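You operate a simulated robot arm through the tools that you are given. There is no shell and no other tool.

You are at the controls of a simulated two-armed robot. One attempt, no reset.

Task
Refill the powder tank from the CARD can to about MAX, then test it.
Fine: POWDER dial to 0 first; can back, tank lid shut and the dial at 1, then press TEST once; leave the other can; leave the delivery's other controls. Set down upright: what you pick out.

It is judged by the outcome, as a careful person would: the job done as asked, and still so three seconds after it is handed in. It fails if anything else is knocked over, pushed out of place, dropped, spilled or broken. Lids that push on must go on centred and level and be pressed home; caps that screw on are set level and turned clockwise until they are tight.

Robot
Two 7-joint arms with three-finger grippers on one trunk that stands fixed in place. Base frame: the origin is at the foot of the trunk, x ahead of it, y to its left, z up. Units: m, rad, N and s.
The left shoulder is at [0.07, 0.165, 1.238], the right one opposite. With the tool pointing down near the work surface each hand reaches from about 0.36 to 0.88 m from the base axis, measured 20 degrees to its own side. Payload 3.91 kg a hand.
The TCP of each hand is the grasp point between the finger pads, 0.03 m short of the fingertips. In the tool frame z runs along the fingers and y along their closing line. The gripper opens to 0.116 m; its body begins 0.073 m behind the TCP.
Orientation is that of the tool frame in the base frame, as [roll, pitch, yaw] about the fixed x, y, z axes, in that order (R = Rz(yaw) Ry(pitch) Rx(roll)). With the fingers straight down and closing along the base's y, the tool's x points along the base's -x, its y along +y and its z along -z.

Tools
- The arms move only by the tool drive_tool. It takes "left_commands", "right_commands" or both (then of equal length, played together; a hand with none holds still); each is a list of rows, each a list of 7 numbers: the shift along the base's x, y, z in m, then the turn, a rotation vector about the base's x, y, z in rad, then the finger opening in m, from 0 to 0.116. In form: [[tx, ty, tz, ax, ay, az, hand], ...]. A call has 1 to 20 rows; each row shifts and turns the commanded pose from where the row before left it. Rows are played at 5 a second. More than 0.05 m and 0.15 rad between two rows, or a gripper value outside its range, and nothing of the call is played. A pose out of reach is approached as far as the arm can. The call stops where the force on the tool passes 60 N (or 10 N more than at its start, if that is more) or the arm is blocked; 0.2 s more then pass. The fingers move at their own pace (about 0.153 m/s each) and stop on an object; they squeeze with about 27 N. The grip force told is the motor's: it shows also when the fingers shut on nothing. Time passes only in rows, and 0.2 s behind the last, so rows that do not move let the fingers close. The reply holds the time, the measured pose of the TCP, the force on the tool along the base axes, the opening and the grip force, in the units named above and with some noise, with the torque about the TCP (base axes, N m) and any sound that the robot's microphone picked up.
- Cameras (640 x 400 px; columns grow to the right, rows downward): "scene" is now at [0.1244, 0.0592, 1.5484]; the picture's right is [0.61, -0.79, -0.00], its down [-0.48, -0.37, -0.79] and it looks along [0.63, 0.49, -0.61] (base axes); focal length 294 px, centre (320, 200). "left" rides on the left gripper at [0.075, 0.017, -0.088] in its tool frame; the picture's right is [-0.22, 0.97, 0.00], its down [-0.70, -0.16, -0.70] and it looks along [-0.68, -0.16, 0.71] (tool axes); focal length 247 px, centre (320, 200). "right" rides on the right gripper at [0.052, 0.056, -0.088] in its tool frame; the picture's right is [-0.73, 0.68, 0.00], its down [-0.49, -0.52, -0.70] and it looks along [-0.48, -0.51, 0.71] (tool axes); focal length 247 px, centre (320, 200). There is no depth. A picture from a camera that has moved, and an enlarged one, comes with that camera's place and axes in the base frame and with its lens. The place of the scene camera against the robot may be out by one fixed shift of up to 0.012 m in any direction.
- camera(camera): a new picture of that camera. No time passes.
- slide_trunk(by): slides the trunk up (or, below 0, down) by that many m; the arms and the scene camera ride with it, the base frame stays. It gives what a move gives, with no picture.
- pan_tilt(pan, tilt): turns the head with the scene camera to pan (to the left, within 1.501 rad either way) and tilt (down, from -0.506 to 1.204), counted from straight ahead of the robot. It gives what a move gives.
- close_up(camera, box): a new picture of the part [left, top, right, bottom] of that camera's present view, enlarged. No time passes.
- close_job(): hands the job in; it is judged then, once.

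Nothing tells you positions but the pictures and the camera data. Unless the task says otherwise, let go and move clear before handing in.

The tools are called by a JSON object that holds its "name" and its "arguments". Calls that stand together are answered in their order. drive_tool: Moves the arms, as the interface text tells. Its arguments: {"type":"object","properties":{"left_commands":{"type":"array","items":{"type":"array","items":{"type":"number"}}},"right_commands":{"type":"array","items":{"type":"array","items":{"type":"number"}}}},"required":[]} The other tools are called the same way: slide_trunk (by) moves the trunk up or down; pan_tilt (pan, tilt) turns the head that bears the scene camera; camera (camera) takes a picture; close_up (camera, box) takes an enlarged picture of a part of a camera's view; close_job () hands the job in.

At the start:

```text
time_s: 0.0
left_ee_pos: [0.3845, 0.554, 1.3139]
left_tcp_rot: [-3.14, -0.002, 3.14]
left_ft_force: [0.5, 0.4, -0.2]
left_moment: [0.02, 0.0, 0.01]
left_grip_width: 0.116
left_grip_force: 0.1
right_ee_pos: [0.434, 0.0204, 1.3077]
right_tcp_rot: [-3.139, -0.003, -3.141]
right_ft_force: [0.2, 0.0, -0.6]
right_moment: [0.02, -0.01, -0.01]
right_grip_width: 0.1159
right_grip_force: 0.1
trunk travel left (down, up): [-0.775, 0.065]
head pan, tilt (commanded): [0.661, 0.653]
```

scene: 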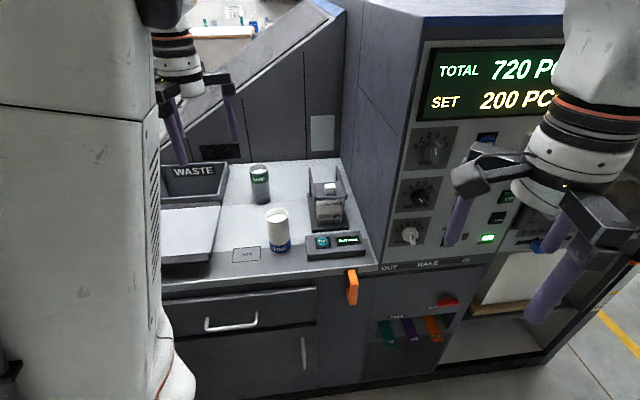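
right: 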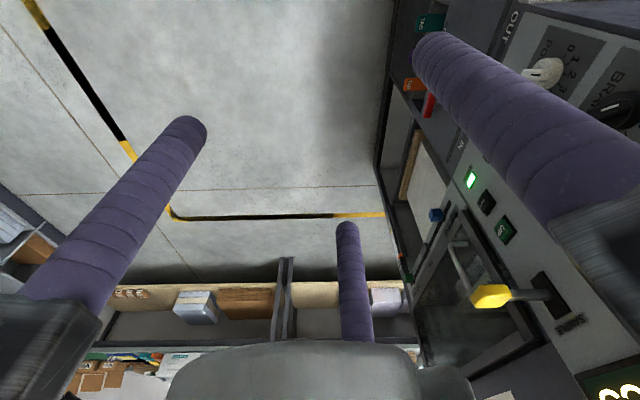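
left: 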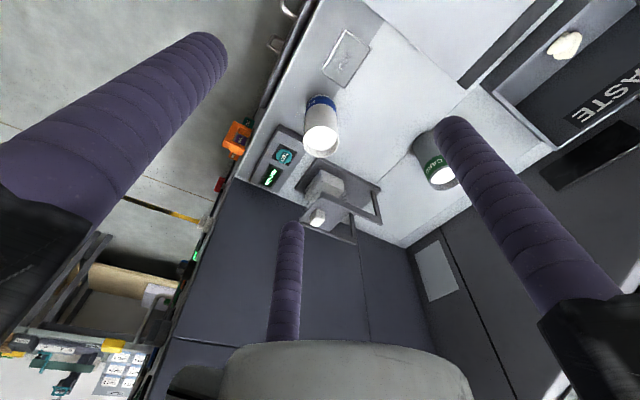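

I see a print/sorting delivery machine with a side table carrying two cans, a small powder tank with a lid, and a small panel. I'll take close-ups first to read labels and locate things.

{"name": "close_up", "arguments": {"camera": "scene", "box": [220, 140, 380, 280]}}

{"name": "close_up", "arguments": {"camera": "scene", "box": [380, 100, 540, 260]}}

{"name": "close_up", "arguments": {"camera": "left", "box": [220, 60, 480, 260]}}

{"name": "close_up", "arguments": {"camera": "right", "box": [400, 0, 640, 160]}}

```text
2.86 times, centred on (300, 210) of scene
camera zoom: at [0.1244, 0.0592, 1.5484], right [0.61, -0.79, 0.0], down [-0.48, -0.37, -0.79], along [0.63, 0.49, -0.61], focal length 841 px, centre (377, 171)
```

zoom: 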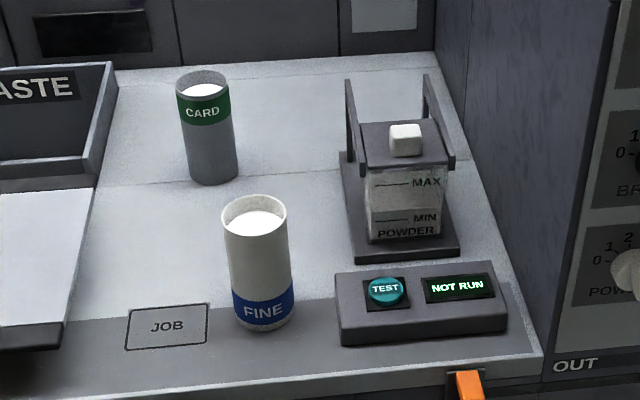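

```text
2.50 times, centred on (460, 180) of scene
camera zoom: at [0.1244, 0.0592, 1.5484], right [0.61, -0.79, 0.0], down [-0.48, -0.37, -0.79], along [0.63, 0.49, -0.61], focal length 736 px, centre (-30, 250)
```

zoom: 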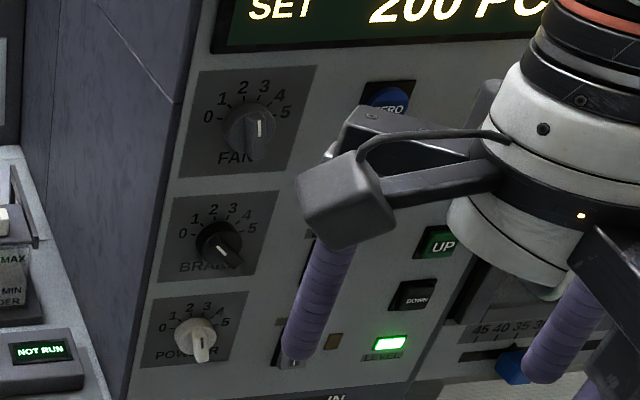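

```text
2.00 times, centred on (350, 160) of left
camera zoom: at [0.3107, 0.5714, 1.4012], right [0.22, 0.97, 0.0], down [0.7, -0.16, 0.7], along [0.68, -0.16, -0.71], focal length 494 px, centre (260, 280)
```

zoom: 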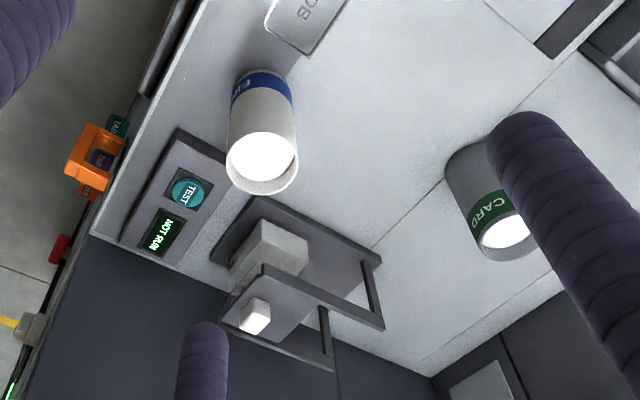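

```text
2.50 times, centred on (520, 80) of right
camera zoom: at [0.3813, 0.0753, 1.3973], right [0.73, 0.68, 0.0], down [0.49, -0.52, 0.7], along [0.48, -0.51, -0.71], focal length 617 px, centre (-180, 500)
```

zoom: 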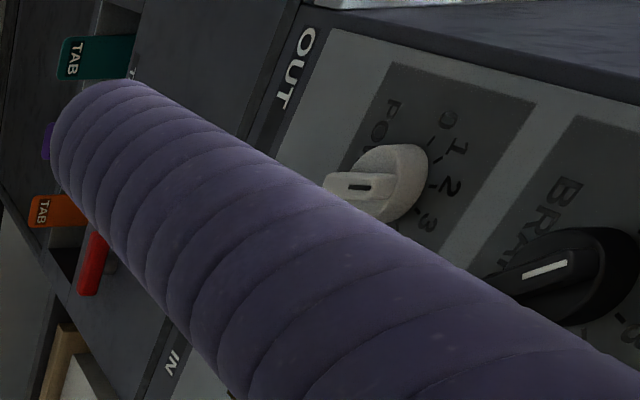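

{"name": "close_up", "arguments": {"camera": "scene", "box": [290, 150, 370, 260]}}

{"name": "close_up", "arguments": {"camera": "left", "box": [250, 130, 400, 250]}}

{"name": "close_up", "arguments": {"camera": "scene", "box": [390, 110, 470, 260]}}

{"name": "pan_tilt", "arguments": {"pan": 0.3, "tilt": 0.65}}

```text
3.64 times, centred on (330, 205) of scene
camera zoom: at [0.1244, 0.0592, 1.5484], right [0.61, -0.79, 0.0], down [-0.48, -0.37, -0.79], along [0.63, 0.49, -0.61], focal length 1071 px, centre (284, 182)
```

zoom: 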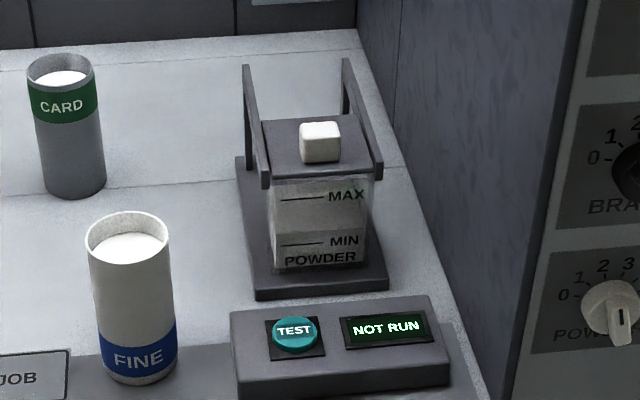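

```text
3.33 times, centred on (325, 190) of left
camera zoom: at [0.3107, 0.5714, 1.4012], right [0.22, 0.97, 0.0], down [0.7, -0.16, 0.7], along [0.68, -0.16, -0.71], focal length 823 px, centre (303, 233)
```

zoom: 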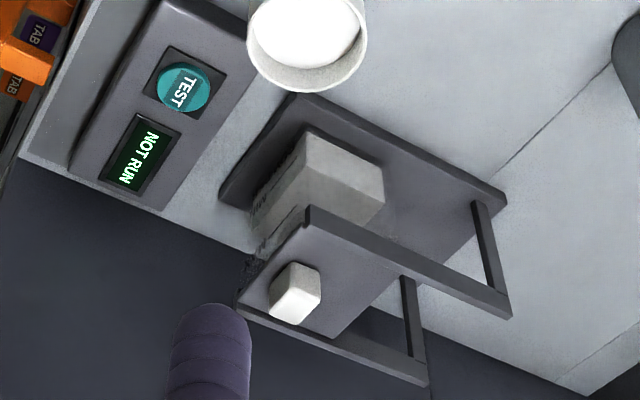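

```text
2.67 times, centred on (430, 185) of scene
camera zoom: at [0.1244, 0.0592, 1.5484], right [0.61, -0.79, 0.0], down [-0.48, -0.37, -0.79], along [0.63, 0.49, -0.61], focal length 785 px, centre (27, 240)
```

zoom: 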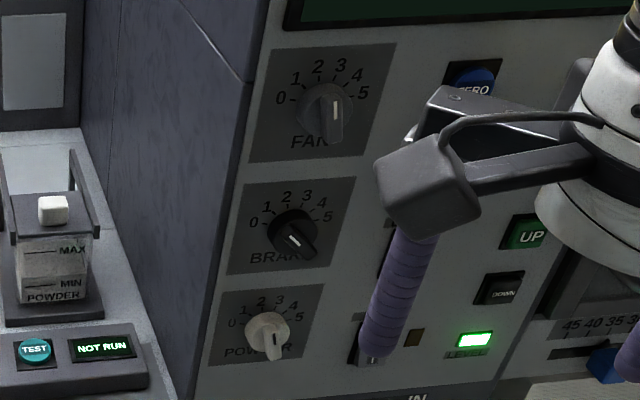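

```text
time_s: 0.8
left_ee_pos: [0.3839, 0.5544, 1.3138]
left_tcp_rot: [3.14, 0.0, 3.14]
left_ft_force: [-0.1, -0.1, -0.4]
left_moment: [0.0, -0.02, 0.03]
left_grip_width: 0.1159
left_grip_force: 0.1
right_ee_pos: [0.4332, 0.02, 1.3085]
right_tcp_rot: [3.141, 0.0, 3.142]
right_ft_force: [0.3, -0.3, -1.2]
right_moment: [0.03, -0.01, 0.01]
right_grip_width: 0.1161
right_grip_force: 0.1
trunk travel left (down, up): [-0.775, 0.065]
head pan, tilt (commanded): [0.3, 0.649]
```

{"name": "camera", "arguments": {"camera": "scene"}}

{"name": "close_up", "arguments": {"camera": "right", "box": [490, 20, 640, 130]}}

```text
taken
camera scene: at [0.1388, 0.0316, 1.5486], right [0.3, -0.96, 0.0], down [-0.58, -0.18, -0.8], along [0.76, 0.24, -0.6], focal length 294 px, centre (320, 200)
```

scene: 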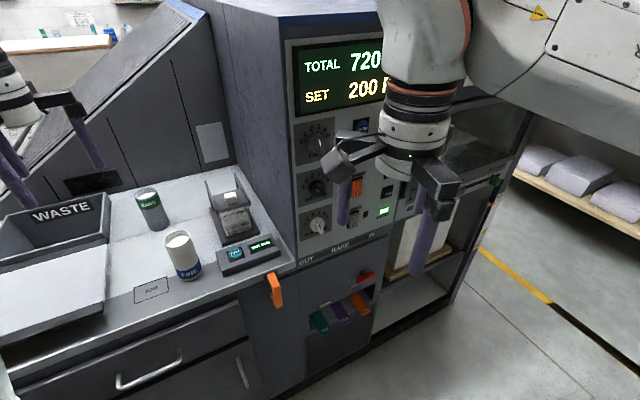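

```text
3.64 times, centred on (565, 75) of right
camera zoom: at [0.3813, 0.0752, 1.3974], right [0.73, 0.68, 0.0], down [0.49, -0.52, 0.7], along [0.48, -0.51, -0.71], focal length 898 px, centre (-571, 654)
```

zoom: 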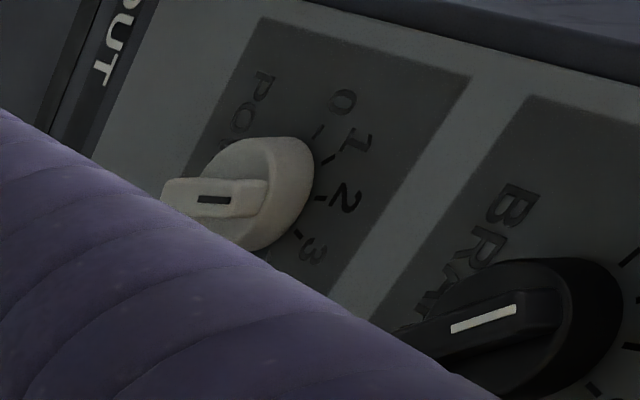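

The tank is a clear box under a sliding lid on two rails that run back from it; POWDER dial is at about (0.71, 0.215, 1.00) on a panel facing roughly (-0.69,-0.72,0). I'll bring the right hand level in front of the dial to look at it closely.

{"name": "drive_tool", "arguments": {"right_commands": [[0.0127, 0.0046, -0.0262, 0.1027, -0.0992, 0, 0.116], [0.0127, 0.0046, -0.0262, 0.1027, -0.0992, 0, 0.116], [0.0127, 0.0046, -0.0262, 0.1027, -0.0992, 0, 0.116], [0.0127, 0.0046, -0.0262, 0.1027, -0.0992, 0, 0.116], [0.0127, 0.0046, -0.0262, 0.1027, -0.0992, 0, 0.116], [0.0127, 0.0046, -0.0262, 0.1027, -0.0992, 0, 0.116], [0.0127, 0.0046, -0.0262, 0.1027, -0.0992, 0, 0.116], [0.0127, 0.0046, -0.0262, 0.1027, -0.0992, 0, 0.116], [0.0127, 0.0046, -0.0262, 0.1027, -0.0992, 0, 0.116], [0.0127, 0.0046, -0.0262, 0.1027, -0.0992, 0, 0.116], [0.0127, 0.0046, -0.0262, 0.1027, -0.0992, 0, 0.116]]}}

{"name": "camera", "arguments": {"camera": "right"}}

{"name": "camera", "arguments": {"camera": "scene"}}

```text
time_s: 3.2
left_ee_pos: [0.3867, 0.555, 1.3124]
left_tcp_rot: [-3.142, 0.001, 3.141]
left_ft_force: [1.3, 0.2, 0.1]
left_moment: [0.01, -0.01, 0.02]
left_grip_width: 0.1157
left_grip_force: 0.1
right_ee_pos: [0.5743, 0.0719, 1.0185]
right_tcp_rot: [1.579, 0.76, 2.377]
right_ft_force: [-1.1, 0.5, 0.9]
right_moment: [-0.05, 0.04, -0.01]
right_grip_width: 0.1161
right_grip_force: 0.1
trunk travel left (down, up): [-0.775, 0.065]
head pan, tilt (commanded): [0.3, 0.649]
```

```text
taken
camera right: at [0.4576, 0.0613, 1.025], right [0.05, -0.04, 1.0], down [0.02, -1.0, -0.04], along [1.0, 0.03, -0.05], focal length 247 px, centre (320, 200)
```

right: 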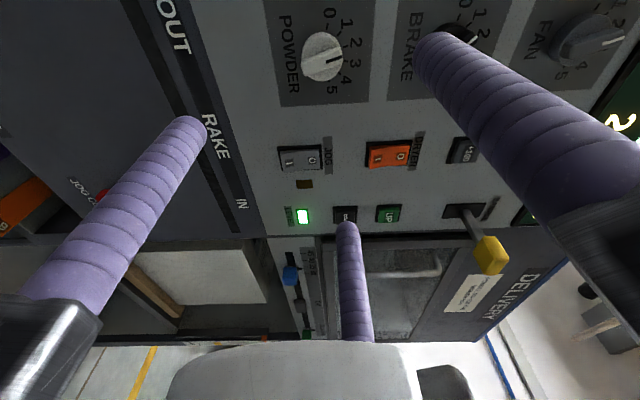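

```text
taken
camera scene: at [0.1404, 0.0317, 1.5486], right [0.3, -0.96, 0.0], down [-0.58, -0.18, -0.8], along [0.76, 0.24, -0.61], focal length 294 px, centre (320, 200)
```

scene: 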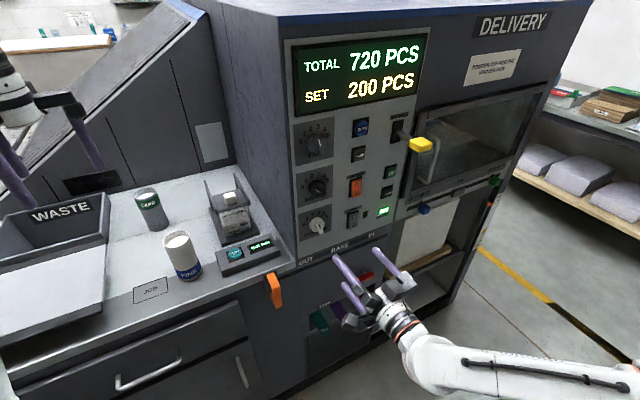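

{"name": "close_up", "arguments": {"camera": "right", "box": [270, 0, 390, 110]}}

{"name": "close_up", "arguments": {"camera": "scene", "box": [280, 110, 420, 260]}}

{"name": "close_up", "arguments": {"camera": "scene", "box": [120, 160, 290, 290]}}

```text
3.64 times, centred on (330, 55) of right
camera zoom: at [0.4576, 0.0613, 1.025], right [0.05, -0.04, 1.0], down [0.02, -1.0, -0.04], along [1.0, 0.03, -0.05], focal length 898 px, centre (284, 727)
```

zoom: 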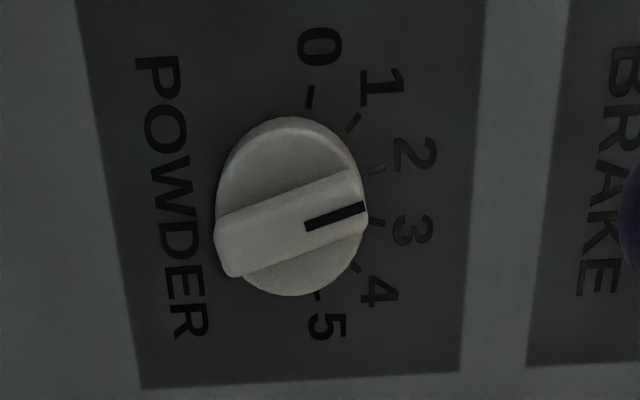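

```text
2.67 times, centred on (350, 185) of scene
camera zoom: at [0.1404, 0.0317, 1.5486], right [0.3, -0.96, 0.0], down [-0.58, -0.18, -0.8], along [0.76, 0.24, -0.61], focal length 785 px, centre (240, 240)
```

zoom: 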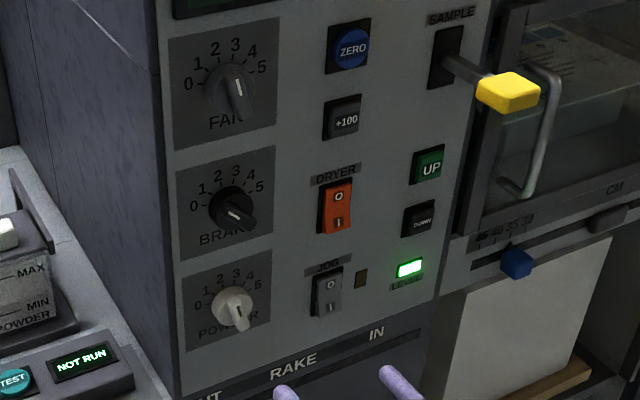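

```text
3.08 times, centred on (205, 225) of scene
camera zoom: at [0.1404, 0.0317, 1.5486], right [0.3, -0.96, 0.0], down [-0.58, -0.18, -0.8], along [0.76, 0.24, -0.61], focal length 906 px, centre (674, 123)
```

zoom: 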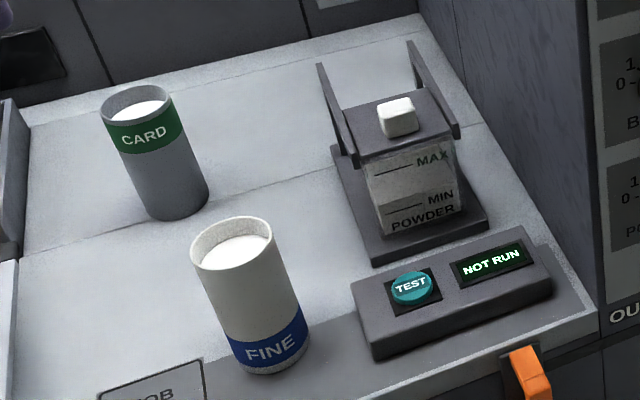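

The POWDER pointer sits at 2 (about 14° left of vertical); 0 is about 70° left. I'll turn the right hand so its fingers straddle the pointer bar and stop short to check the alignment.

{"name": "drive_tool", "arguments": {"right_commands": [[0.0053, 0.007, 0.0004, -0.0922, -0.0941, 0, 0.06], [0.0053, 0.007, 0.0004, -0.0922, -0.0941, 0, 0.06], [0.0053, 0.007, 0.0004, -0.0922, -0.0941, 0, 0.06], [0.0053, 0.007, 0.0004, -0.0922, -0.0941, 0, 0.06], [0.0053, 0.007, 0.0004, -0.0922, -0.0941, 0, 0.06], [0.0053, 0.007, 0.0004, -0.0922, -0.0941, 0, 0.06], [0.0053, 0.007, 0.0004, -0.0922, -0.0941, 0, 0.06], [0.0053, 0.007, 0.0004, -0.0922, -0.0941, 0, 0.06], [0, 0, 0, 0, 0, 0, 0.06]]}}

{"name": "camera", "arguments": {"camera": "right"}}

{"name": "close_up", "arguments": {"camera": "right", "box": [240, 40, 400, 160]}}

{"name": "camera", "arguments": {"camera": "scene"}}

```text
time_s: 5.2
left_ee_pos: [0.3846, 0.5538, 1.3139]
left_tcp_rot: [3.14, 0.0, 3.14]
left_ft_force: [0.9, 0.1, -0.3]
left_moment: [0.05, 0.0, 0.0]
left_grip_width: 0.1161
left_grip_force: 0.0
right_ee_pos: [0.6164, 0.1281, 1.0222]
right_tcp_rot: [-1.598, 1.319, -0.797]
right_ft_force: [0.0, -0.4, -0.1]
right_moment: [0.06, -0.01, 0.02]
right_grip_width: 0.0599
right_grip_force: 0.0
trunk travel left (down, up): [-0.775, 0.065]
head pan, tilt (commanded): [0.3, 0.649]
```

```text
taken
camera right: at [0.5245, 0.0917, 0.9599], right [-0.6, 0.59, 0.54], down [-0.21, -0.77, 0.61], along [0.77, 0.25, 0.58], focal length 247 px, centre (320, 200)
```

right: 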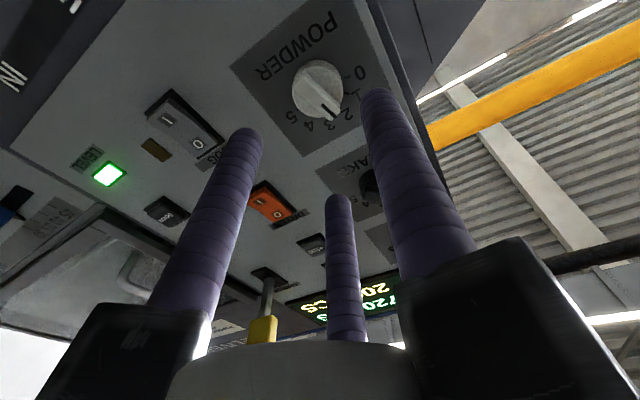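

```text
3.33 times, centred on (320, 100) of right
camera zoom: at [0.5245, 0.0917, 0.9599], right [-0.6, 0.59, 0.54], down [-0.21, -0.77, 0.61], along [0.77, 0.25, 0.58], focal length 823 px, centre (320, 533)
```

zoom: 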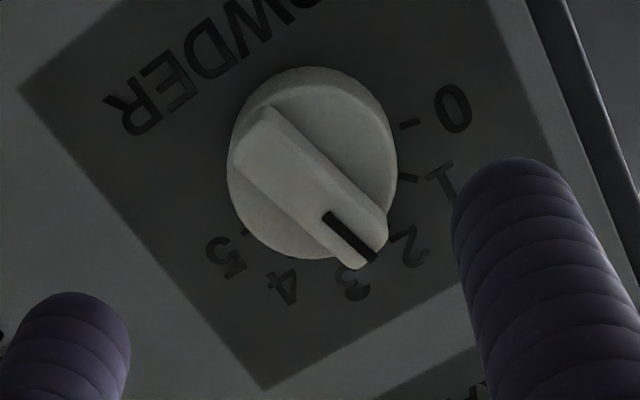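

```text
taken
camera scene: at [0.1389, 0.0308, 1.5487], right [0.3, -0.96, 0.0], down [-0.58, -0.18, -0.8], along [0.76, 0.24, -0.6], focal length 294 px, centre (320, 200)
```

scene: 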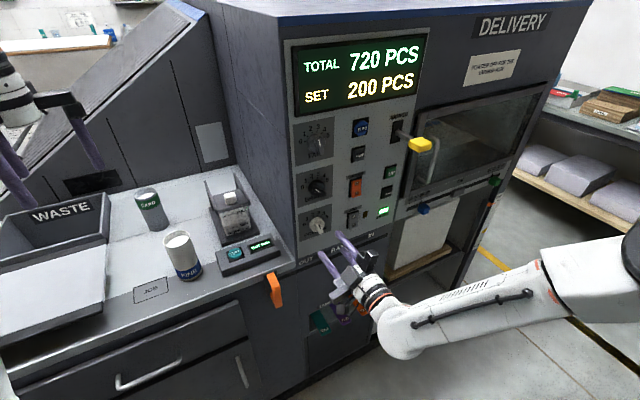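

{"name": "drive_tool", "arguments": {"right_commands": [[0.0094, 0.0093, -0.0004, 0, 0, 0, 0.06], [0.0094, 0.0093, -0.0004, 0, 0, 0, 0.056], [0.0094, 0.0093, -0.0004, 0, 0, 0, 0.052], [0.0094, 0.0093, -0.0004, 0, 0, 0, 0.05], [0.0094, 0.0093, -0.0004, 0, 0, 0, 0.05], [0.0096, 0.0094, 0, 0, 0, 0, 0.05], [0, 0, 0, 0, 0, 0, 0.05]]}}

{"name": "camera", "arguments": {"camera": "right"}}

{"name": "close_up", "arguments": {"camera": "scene", "box": [280, 170, 400, 290]}}

```text
time_s: 6.8
left_ee_pos: [0.3852, 0.5535, 1.3132]
left_tcp_rot: [3.14, 0.0, 3.139]
left_ft_force: [-0.2, 0.4, -0.8]
left_moment: [0.02, 0.0, -0.02]
left_grip_width: 0.1163
left_grip_force: 0.1
right_ee_pos: [0.6725, 0.1819, 1.0203]
right_tcp_rot: [-1.595, 1.32, -0.797]
right_ft_force: [-0.5, -0.8, -0.1]
right_moment: [0.01, 0.02, 0.01]
right_grip_width: 0.0499
right_grip_force: 0.0
trunk travel left (down, up): [-0.775, 0.065]
head pan, tilt (commanded): [0.3, 0.649]
```

```text
taken
camera right: at [0.5814, 0.1459, 0.9582], right [-0.6, 0.59, 0.54], down [-0.21, -0.77, 0.61], along [0.77, 0.25, 0.58], focal length 247 px, centre (320, 200)
```

right: 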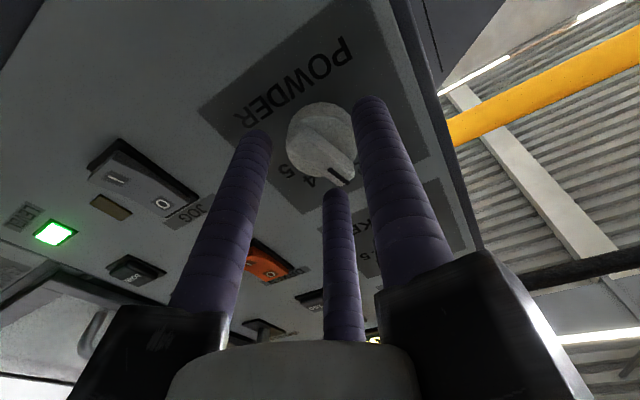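

```text
3.33 times, centred on (340, 230) of scene
camera zoom: at [0.1389, 0.0311, 1.5487], right [0.3, -0.96, 0.0], down [-0.58, -0.18, -0.8], along [0.76, 0.24, -0.6], focal length 982 px, centre (253, 100)
```

zoom: 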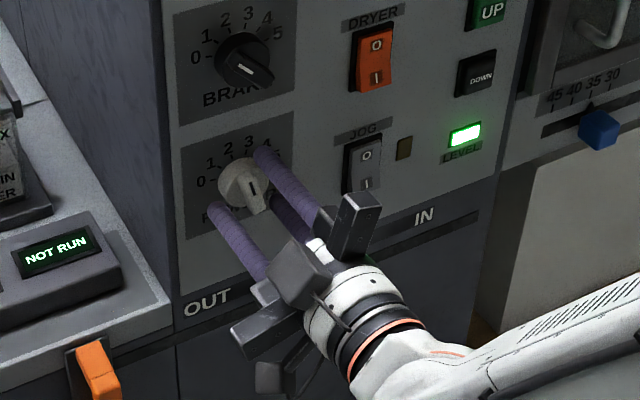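

{"name": "close_up", "arguments": {"camera": "right", "box": [230, 70, 430, 220]}}

{"name": "close_up", "arguments": {"camera": "scene", "box": [300, 205, 350, 265]}}

```text
2.67 times, centred on (330, 145) of right
camera zoom: at [0.5814, 0.1459, 0.9582], right [-0.6, 0.59, 0.54], down [-0.21, -0.77, 0.61], along [0.77, 0.25, 0.58], focal length 659 px, centre (293, 347)
```

zoom: 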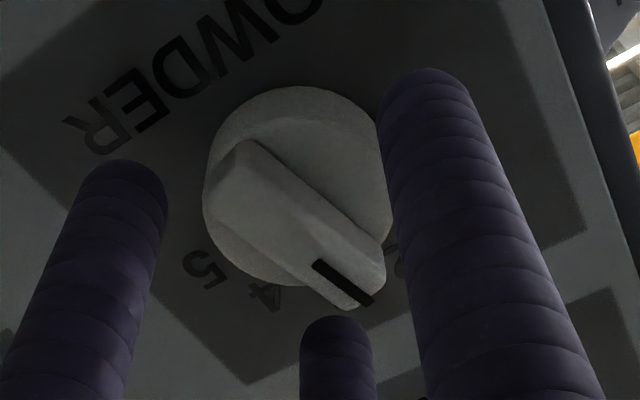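

```text
6.67 times, centred on (325, 235) of scene
camera zoom: at [0.1389, 0.0311, 1.5487], right [0.3, -0.96, 0.0], down [-0.58, -0.18, -0.8], along [0.76, 0.24, -0.6], focal length 1963 px, centre (287, -33)
```

zoom: 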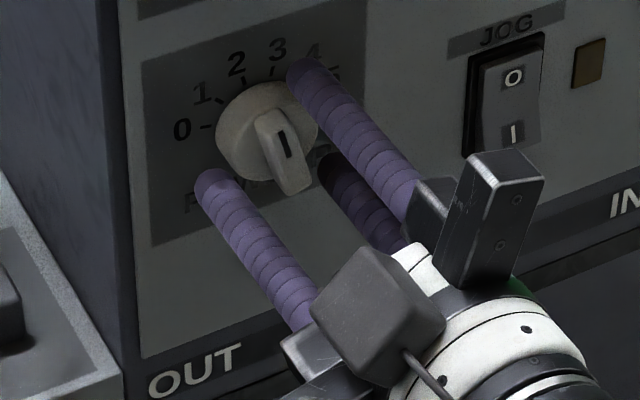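

The gripper is a three-finger centric one (fingers at 120°), so I'll close it concentrically on the round disc of the knob: move 8 mm deeper, then close.

{"name": "drive_tool", "arguments": {"right_commands": [[0.003, 0.003, 0, 0, 0, 0, 0.05], [0.0028, 0.003, 0, 0, 0, 0, 0.05], [0, 0, 0, 0, 0, 0, 0.045], [0, 0, 0, 0, 0, 0, 0.04], [0, 0, 0, 0, 0, 0, 0.035], [0, 0, 0, 0, 0, 0, 0.03], [0, 0, 0, 0, 0, 0, 0.03]]}}

{"name": "close_up", "arguments": {"camera": "right", "box": [230, 70, 430, 220]}}

{"name": "close_up", "arguments": {"camera": "scene", "box": [300, 205, 350, 265]}}

```text
time_s: 8.4
left_ee_pos: [0.3853, 0.5548, 1.3132]
left_tcp_rot: [-3.141, -0.001, 3.14]
left_ft_force: [-0.4, 0.9, -0.7]
left_moment: [-0.02, 0.01, 0.0]
left_grip_width: 0.1161
left_grip_force: 0.1
right_ee_pos: [0.678, 0.1884, 1.0202]
right_tcp_rot: [-1.607, 1.32, -0.804]
right_ft_force: [-4.9, 2.2, -5.9]
right_moment: [0.1, -0.11, 0.24]
right_grip_width: 0.0385
right_grip_force: 45.8
trunk travel left (down, up): [-0.775, 0.065]
head pan, tilt (commanded): [0.3, 0.649]
```

```text
2.67 times, centred on (330, 145) of right
camera zoom: at [0.586, 0.1533, 0.9577], right [-0.6, 0.59, 0.54], down [-0.21, -0.77, 0.61], along [0.77, 0.25, 0.58], focal length 659 px, centre (293, 347)
```

zoom: 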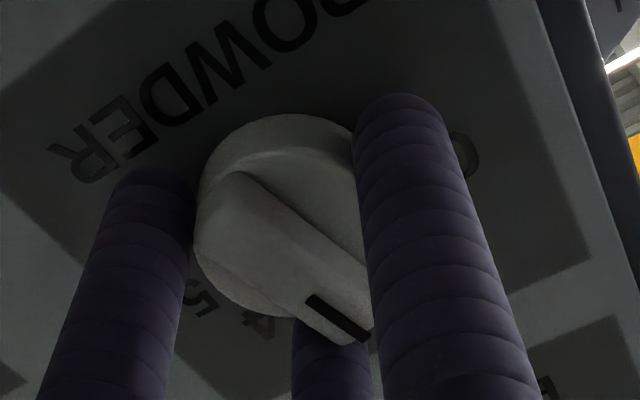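

```text
6.67 times, centred on (325, 235) of scene
camera zoom: at [0.1387, 0.0323, 1.5486], right [0.3, -0.96, 0.0], down [-0.58, -0.18, -0.8], along [0.76, 0.24, -0.6], focal length 1963 px, centre (287, -33)
```

zoom: 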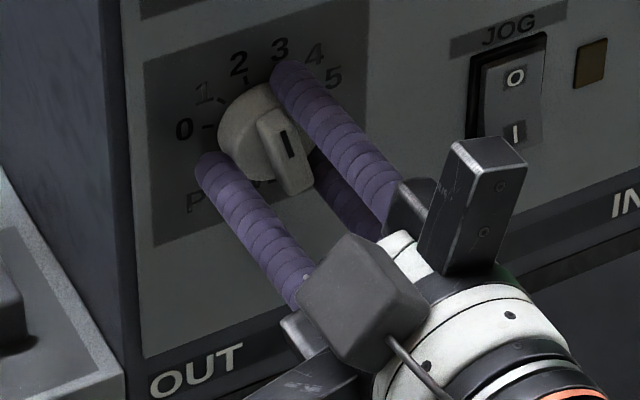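

{"name": "drive_tool", "arguments": {"right_commands": [[0, 0, 0, -0.0855, -0.0872, 0, 0.03], [0, 0, 0, -0.0855, -0.0872, 0, 0.03], [0, 0, 0, -0.0855, -0.0872, 0, 0.03], [0, 0, 0, -0.0855, -0.0872, 0, 0.03]]}}

{"name": "close_up", "arguments": {"camera": "right", "box": [230, 70, 430, 220]}}

{"name": "close_up", "arguments": {"camera": "scene", "box": [300, 205, 350, 265]}}

```text
time_s: 9.4
left_ee_pos: [0.3847, 0.5547, 1.3134]
left_tcp_rot: [-3.141, -0.001, 3.139]
left_ft_force: [0.0, 0.4, -0.1]
left_moment: [0.01, 0.02, 0.0]
left_grip_width: 0.116
left_grip_force: 0.0
right_ee_pos: [0.6773, 0.1895, 1.0193]
right_tcp_rot: [-1.585, 0.83, -0.786]
right_ft_force: [-7.6, 0.8, -9.3]
right_moment: [-0.95, 0.91, -0.23]
right_grip_width: 0.038
right_grip_force: 45.1
trunk travel left (down, up): [-0.775, 0.065]
head pan, tilt (commanded): [0.3, 0.649]
```

```text
2.67 times, centred on (330, 145) of right
camera zoom: at [0.6107, 0.129, 0.9456], right [-0.71, 0.7, 0.08], down [-0.44, -0.53, 0.72], along [0.54, 0.48, 0.69], focal length 659 px, centre (293, 347)
```

zoom: 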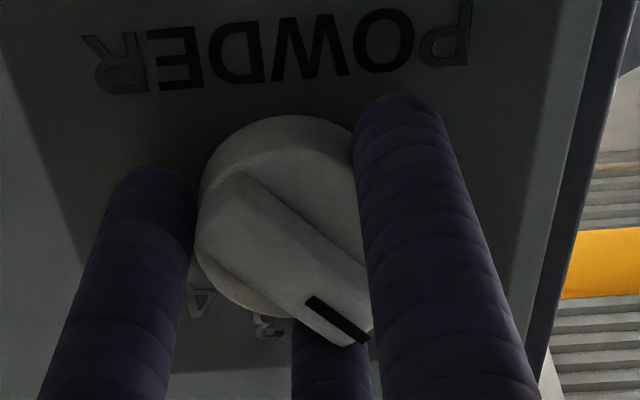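

```text
6.67 times, centred on (325, 235) of scene
camera zoom: at [0.1386, 0.0326, 1.5486], right [0.3, -0.96, 0.0], down [-0.58, -0.18, -0.8], along [0.76, 0.23, -0.6], focal length 1963 px, centre (287, -33)
```

zoom: 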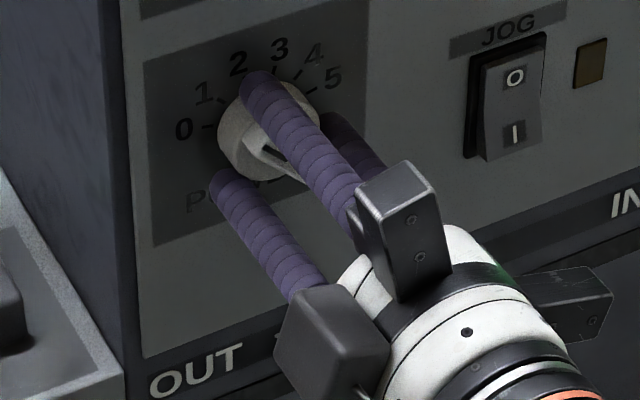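

The knob is turning with the hand (about 28° so far, now at 1). Continuing the same again to reach 0.

{"name": "drive_tool", "arguments": {"right_commands": [[0, 0, 0, -0.0855, -0.0872, 0, 0.03], [0, 0, 0, -0.0855, -0.0872, 0, 0.03], [0, 0, 0, -0.0855, -0.0872, 0, 0.03], [0, 0, 0, -0.0855, -0.0872, 0, 0.03], [0, 0, 0, 0, 0, 0, 0.03]]}}

{"name": "close_up", "arguments": {"camera": "right", "box": [230, 70, 430, 220]}}

{"name": "close_up", "arguments": {"camera": "scene", "box": [300, 205, 350, 265]}}

```text
time_s: 10.6
left_ee_pos: [0.3824, 0.5571, 1.3144]
left_tcp_rot: [-3.14, 0.003, -3.141]
left_ft_force: [-0.4, -0.4, -0.4]
left_moment: [0.01, 0.01, -0.03]
left_grip_width: 0.1159
left_grip_force: 0.2
right_ee_pos: [0.6779, 0.1893, 1.0211]
right_tcp_rot: [-1.58, 0.342, -0.781]
right_ft_force: [-24.3, 3.5, -19.3]
right_moment: [-0.26, 0.21, 0.09]
right_grip_width: 0.0382
right_grip_force: 45.2
trunk travel left (down, up): [-0.775, 0.065]
head pan, tilt (commanded): [0.3, 0.649]
```

```text
2.67 times, centred on (330, 145) of right
camera zoom: at [0.6365, 0.1036, 0.9516], right [-0.66, 0.64, -0.4], down [-0.69, -0.29, 0.66], along [0.31, 0.71, 0.64], focal length 659 px, centre (293, 347)
```

zoom: 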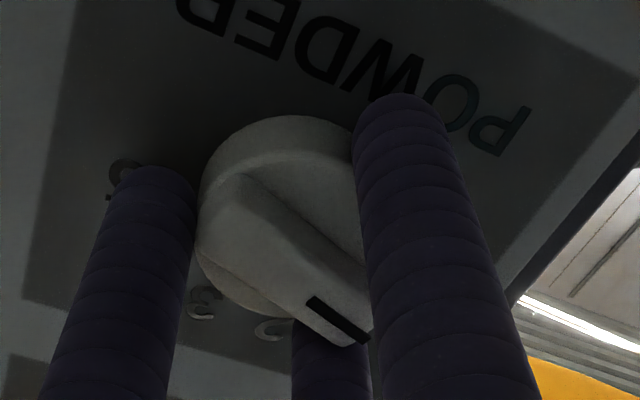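

```text
6.67 times, centred on (325, 235) of scene
camera zoom: at [0.1369, 0.0334, 1.5487], right [0.3, -0.96, 0.0], down [-0.58, -0.18, -0.8], along [0.76, 0.23, -0.6], focal length 1963 px, centre (287, -33)
```

zoom: 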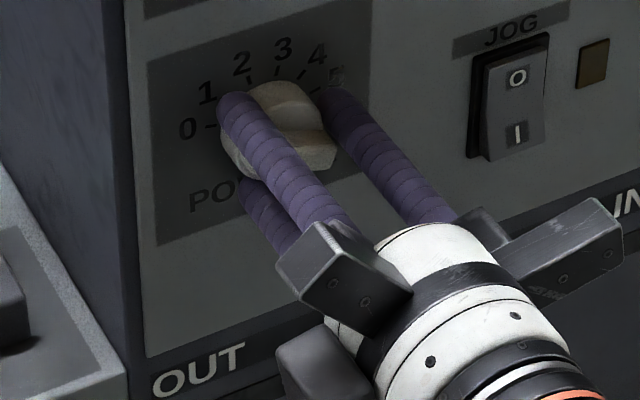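

{"name": "drive_tool", "arguments": {"right_commands": [[0, 0, 0, 0, 0, 0, 0.045], [0, 0, 0, 0, 0, 0, 0.055], [0, 0, 0, 0, 0, 0, 0.055], [-0.007, -0.0072, 0, 0, 0, 0, 0.055], [-0.014, -0.0143, 0, 0, 0, 0, 0.055], [-0.021, -0.0215, 0, 0, 0, 0, 0.055], [-0.028, -0.0287, 0, 0, 0, 0, 0.06]]}}

{"name": "camera", "arguments": {"camera": "right"}}

{"name": "close_up", "arguments": {"camera": "scene", "box": [290, 195, 350, 265]}}

```text
time_s: 12.2
left_ee_pos: [0.3838, 0.5542, 1.3134]
left_tcp_rot: [3.141, 0.002, 3.139]
left_ft_force: [0.9, -0.6, 0.8]
left_moment: [0.02, -0.02, 0.03]
left_grip_width: 0.1161
left_grip_force: 0.1
right_ee_pos: [0.6126, 0.1065, 1.0154]
right_tcp_rot: [-1.578, 0.358, -0.8]
right_ft_force: [-0.4, -0.2, -0.2]
right_moment: [-0.05, 0.0, -0.02]
right_grip_width: 0.06
right_grip_force: 0.0
trunk travel left (down, up): [-0.775, 0.065]
head pan, tilt (commanded): [0.3, 0.649]
```

```text
taken
camera right: at [0.5687, 0.0227, 0.9474], right [-0.65, 0.66, -0.38], down [-0.69, -0.29, 0.67], along [0.33, 0.69, 0.64], focal length 247 px, centre (320, 200)
```

right: 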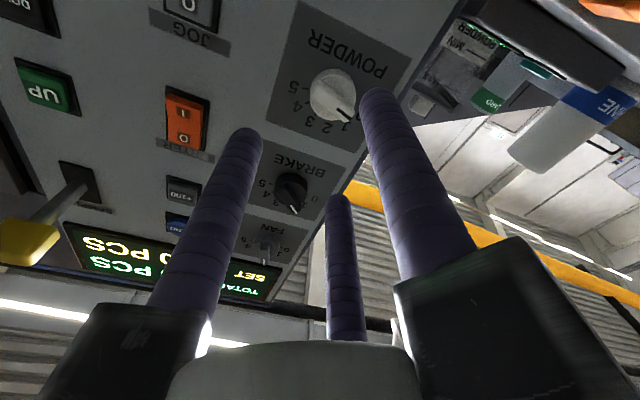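

```text
5.71 times, centred on (320, 230) of scene
camera zoom: at [0.1378, 0.0306, 1.5488], right [0.3, -0.96, 0.0], down [-0.58, -0.18, -0.8], along [0.76, 0.24, -0.6], focal length 1683 px, centre (320, 29)
```

zoom: 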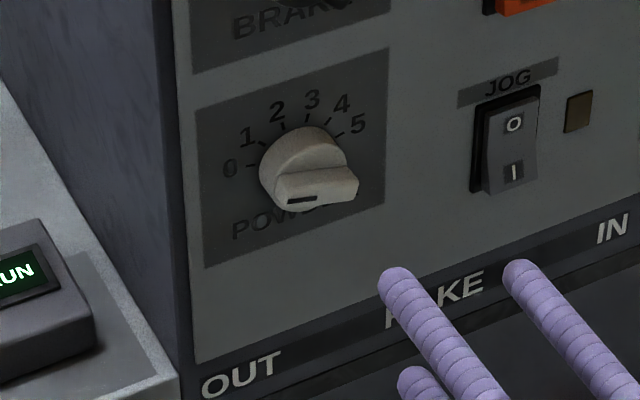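

{"name": "close_up", "arguments": {"camera": "right", "box": [285, 45, 385, 145]}}

{"name": "close_up", "arguments": {"camera": "scene", "box": [305, 210, 335, 240]}}

```text
4.00 times, centred on (335, 95) of right
camera zoom: at [0.5687, 0.0227, 0.9474], right [-0.65, 0.66, -0.38], down [-0.69, -0.29, 0.67], along [0.33, 0.69, 0.64], focal length 988 px, centre (260, 620)
```

zoom: 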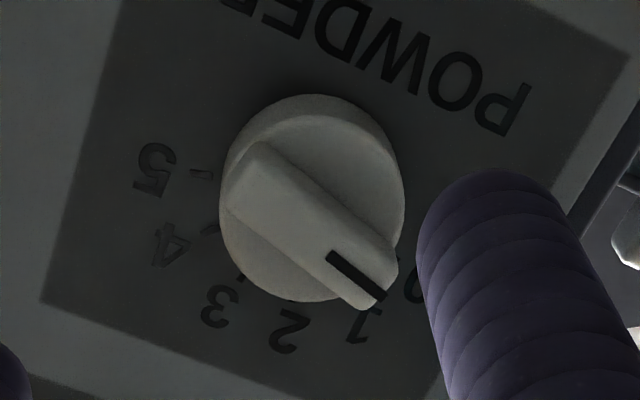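

```text
13.33 times, centred on (320, 225) of scene
camera zoom: at [0.1378, 0.0306, 1.5488], right [0.3, -0.96, 0.0], down [-0.58, -0.18, -0.8], along [0.76, 0.24, -0.6], focal length 3926 px, centre (320, -133)
```

zoom: 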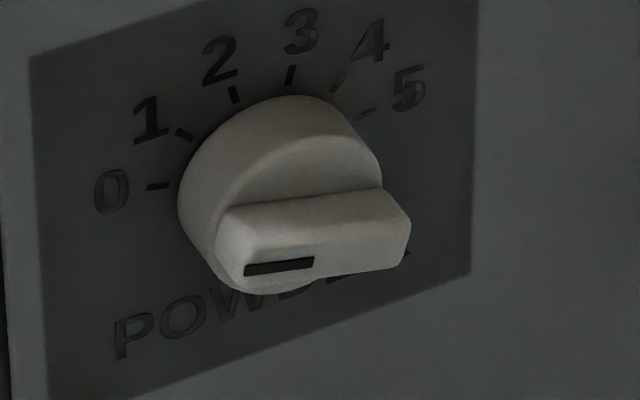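

The dial is at 0 now. Next I swing the left hand (fingers down, turned to face the tank) above and in front of the tank to examine the lid, rails and knob; the right hand backs off a bit.

{"name": "drive_tool", "arguments": {"left_commands": [[0.0314, -0.0189, -0.01425, 0, 0, -0.0982, 0.1], [0.0314, -0.0189, -0.01425, 0, 0, -0.0982, 0.08], [0.0314, -0.0189, -0.01425, 0, 0, -0.0982, 0.06], [0.0314, -0.0189, -0.01425, 0, 0, -0.0982, 0.05], [0.0314, -0.0189, -0.01425, 0, 0, -0.0982, 0.05], [0.0314, -0.0189, -0.01425, 0, 0, -0.0982, 0.05], [0.0314, -0.0189, -0.01425, 0, 0, -0.0982, 0.05], [0.0314, -0.0189, -0.01425, 0, 0, -0.0982, 0.05]], "right_commands": [[-0.015, -0.015, 0, 0, 0, 0, 0.06], [-0.015, -0.015, 0, 0, 0, 0, 0.06], [-0.015, -0.015, 0, 0, 0, 0, 0.06], [-0.015, -0.015, 0, 0, 0, 0, 0.06], [-0.015, -0.015, 0, 0, 0, 0, 0.06], [-0.01, -0.01, 0, 0, 0, 0, 0.06], [0, 0, 0, 0, 0, 0, 0.06], [0, 0, 0, 0, 0, 0, 0.06]]}}

{"name": "pan_tilt", "arguments": {"pan": 0.55, "tilt": 0.65}}

{"name": "camera", "arguments": {"camera": "left"}}

{"name": "camera", "arguments": {"camera": "scene"}}

{"name": "camera", "arguments": {"camera": "right"}}

```text
time_s: 14.0
left_ee_pos: [0.6389, 0.4034, 1.1991]
left_tcp_rot: [-3.14, -0.001, 2.353]
left_ft_force: [0.6, 0.0, -0.3]
left_moment: [0.01, 0.02, -0.04]
left_grip_width: 0.0501
left_grip_force: 0.0
right_ee_pos: [0.5294, 0.0249, 1.025]
right_tcp_rot: [-1.561, 0.358, -0.8]
right_ft_force: [0.0, -0.2, -0.6]
right_moment: [0.0, -0.02, 0.02]
right_grip_width: 0.06
right_grip_force: 0.1
trunk travel left (down, up): [-0.775, 0.065]
head pan, tilt (commanded): [0.3, 0.649]
```

```text
time_s: 14.8
left_ee_pos: [0.6356, 0.4043, 1.2]
left_tcp_rot: [3.139, 0.002, 2.355]
left_ft_force: [-0.5, 0.3, 0.7]
left_moment: [0.03, 0.04, 0.0]
left_grip_width: 0.0502
left_grip_force: 0.1
right_ee_pos: [0.5279, 0.0243, 1.0254]
right_tcp_rot: [-1.567, 0.356, -0.799]
right_ft_force: [-0.7, -0.4, -0.5]
right_moment: [-0.03, -0.01, -0.02]
right_grip_width: 0.0599
right_grip_force: 0.0
trunk travel left (down, up): [-0.775, 0.065]
head pan, tilt (commanded): [0.55, 0.649]
```

```text
taken
camera left: at [0.5954, 0.4683, 1.2884], right [0.85, 0.53, 0.0], down [0.38, -0.61, 0.7], along [0.37, -0.59, -0.71], focal length 247 px, centre (320, 200)
```

left: 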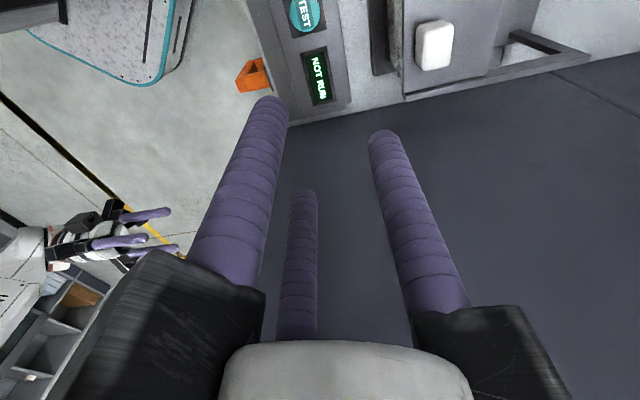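

```text
taken
camera scene: at [0.1295, 0.0512, 1.5487], right [0.52, -0.85, 0.0], down [-0.52, -0.32, -0.8], along [0.68, 0.42, -0.6], focal length 294 px, centre (320, 200)
```

scene: 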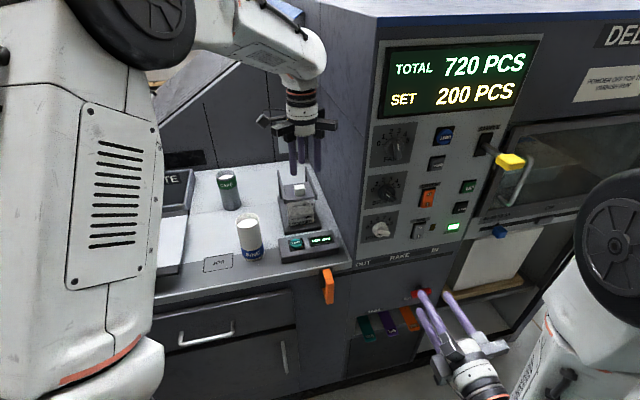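

```text
taken
camera right: at [0.4847, -0.0587, 0.9546], right [-0.64, 0.67, -0.38], down [-0.7, -0.29, 0.66], along [0.33, 0.69, 0.65], focal length 247 px, centre (320, 200)
```

right: 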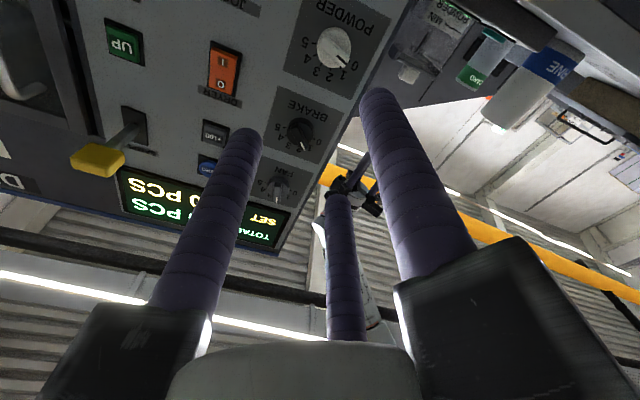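

{"name": "close_up", "arguments": {"camera": "left", "box": [340, 0, 640, 190]}}

{"name": "close_up", "arguments": {"camera": "scene", "box": [200, 150, 350, 280]}}

{"name": "close_up", "arguments": {"camera": "right", "box": [300, 10, 400, 90]}}

```text
2.11 times, centred on (490, 95) of left
camera zoom: at [0.5954, 0.4683, 1.2884], right [0.85, 0.53, 0.0], down [0.38, -0.61, 0.7], along [0.37, -0.59, -0.71], focal length 520 px, centre (-38, 421)
```

zoom: 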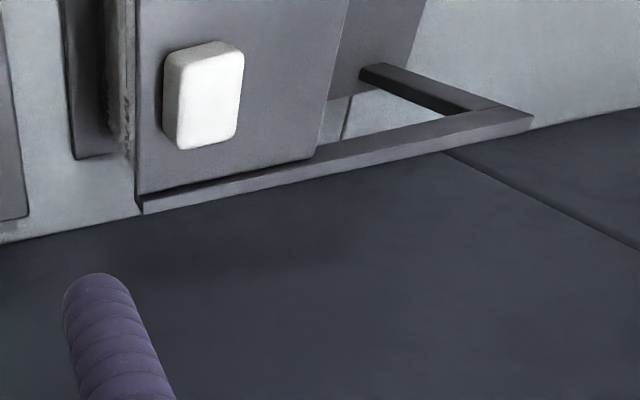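

```text
3.08 times, centred on (275, 215) of scene
camera zoom: at [0.1295, 0.0512, 1.5487], right [0.52, -0.85, 0.0], down [-0.52, -0.32, -0.8], along [0.68, 0.42, -0.6], focal length 906 px, centre (458, 154)
```

zoom: 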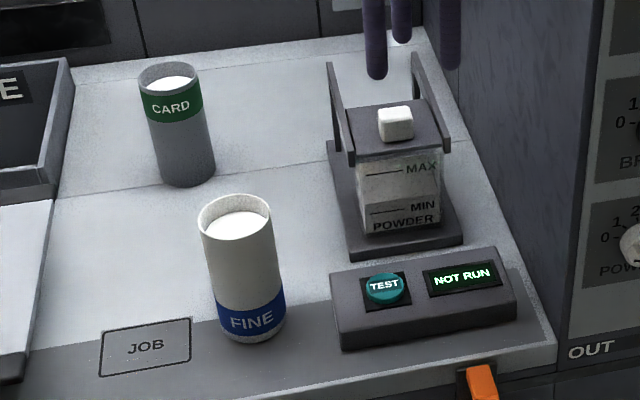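

```text
5.00 times, centred on (350, 50) of right
camera zoom: at [0.4847, -0.0587, 0.9546], right [-0.64, 0.67, -0.38], down [-0.7, -0.29, 0.66], along [0.33, 0.69, 0.65], focal length 1235 px, centre (170, 950)
```

zoom: 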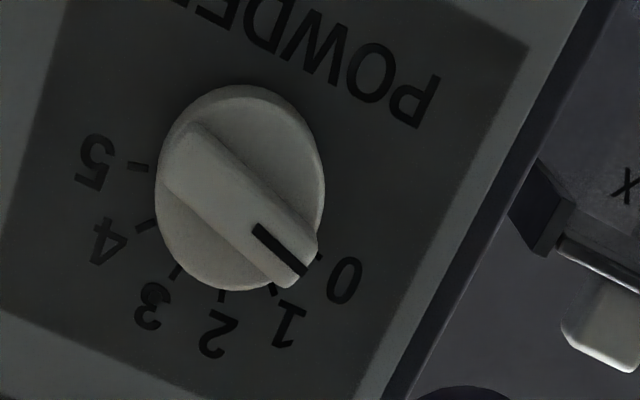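

{"name": "close_up", "arguments": {"camera": "right", "box": [310, 20, 370, 70]}}

{"name": "close_up", "arguments": {"camera": "scene", "box": [355, 205, 405, 245]}}

```text
8.00 times, centred on (340, 45) of right
camera zoom: at [0.4847, -0.0587, 0.9546], right [-0.64, 0.67, -0.38], down [-0.7, -0.29, 0.66], along [0.33, 0.69, 0.65], focal length 1976 px, centre (160, 1440)
```

zoom: 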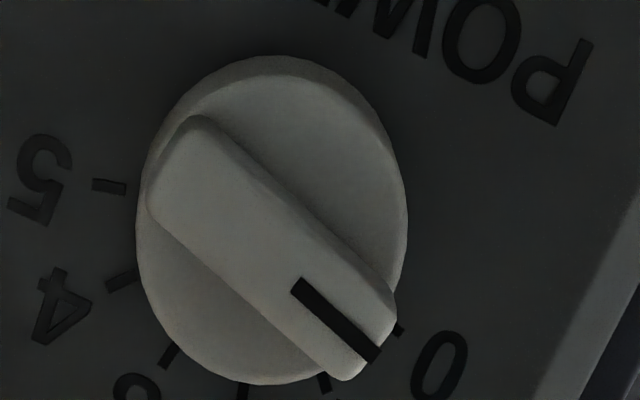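

```text
10.00 times, centred on (380, 225) of scene
camera zoom: at [0.1295, 0.0512, 1.5487], right [0.52, -0.85, 0.0], down [-0.52, -0.32, -0.8], along [0.68, 0.42, -0.6], focal length 2945 px, centre (-280, -50)
```

zoom: 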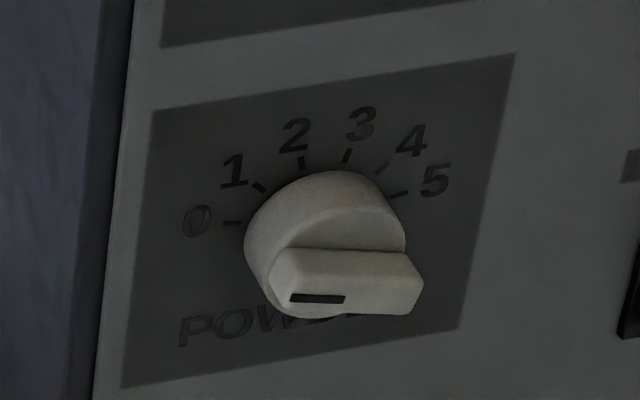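

{"name": "drive_tool", "arguments": {"left_commands": [[0.004, 0.004, -0.02, 0, 0, 0, 0.03], [0.005, 0.005, -0.02, 0, 0, 0, 0.01], [0.005, 0.005, -0.02, 0, 0, 0, 0.0], [0.005, 0.005, -0.02, 0, 0, 0, 0.0], [0, 0, 0, 0, 0, 0, 0.0]]}}

{"name": "camera", "arguments": {"camera": "left"}}

{"name": "close_up", "arguments": {"camera": "scene", "box": [240, 120, 370, 260]}}

```text
time_s: 16.0
left_ee_pos: [0.654, 0.423, 1.1212]
left_tcp_rot: [3.138, 0.0, 2.356]
left_ft_force: [-0.1, 0.2, -0.3]
left_moment: [0.02, -0.03, -0.01]
left_grip_width: 0.0091
left_grip_force: 26.9
right_ee_pos: [0.5278, 0.0231, 1.0247]
right_tcp_rot: [-1.567, 0.356, -0.803]
right_ft_force: [-1.1, -0.1, -0.5]
right_moment: [0.02, 0.0, 0.0]
right_grip_width: 0.0599
right_grip_force: 0.1
trunk travel left (down, up): [-0.775, 0.065]
head pan, tilt (commanded): [0.55, 0.649]
```

```text
taken
camera left: at [0.6136, 0.4875, 1.2091], right [0.85, 0.53, 0.0], down [0.38, -0.61, 0.7], along [0.37, -0.59, -0.71], focal length 247 px, centre (320, 200)
```

left: 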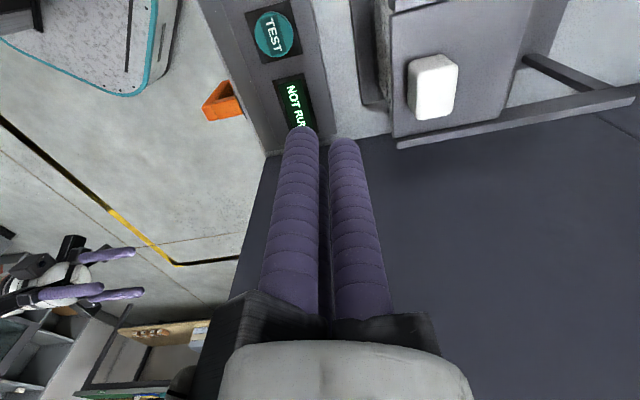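

```text
2.86 times, centred on (305, 190) of scene
camera zoom: at [0.1293, 0.0508, 1.5487], right [0.52, -0.85, 0.0], down [-0.52, -0.32, -0.8], along [0.68, 0.42, -0.6], focal length 841 px, centre (363, 229)
```

zoom: 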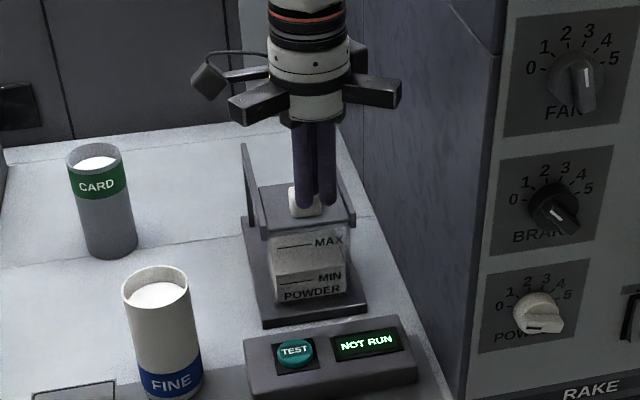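

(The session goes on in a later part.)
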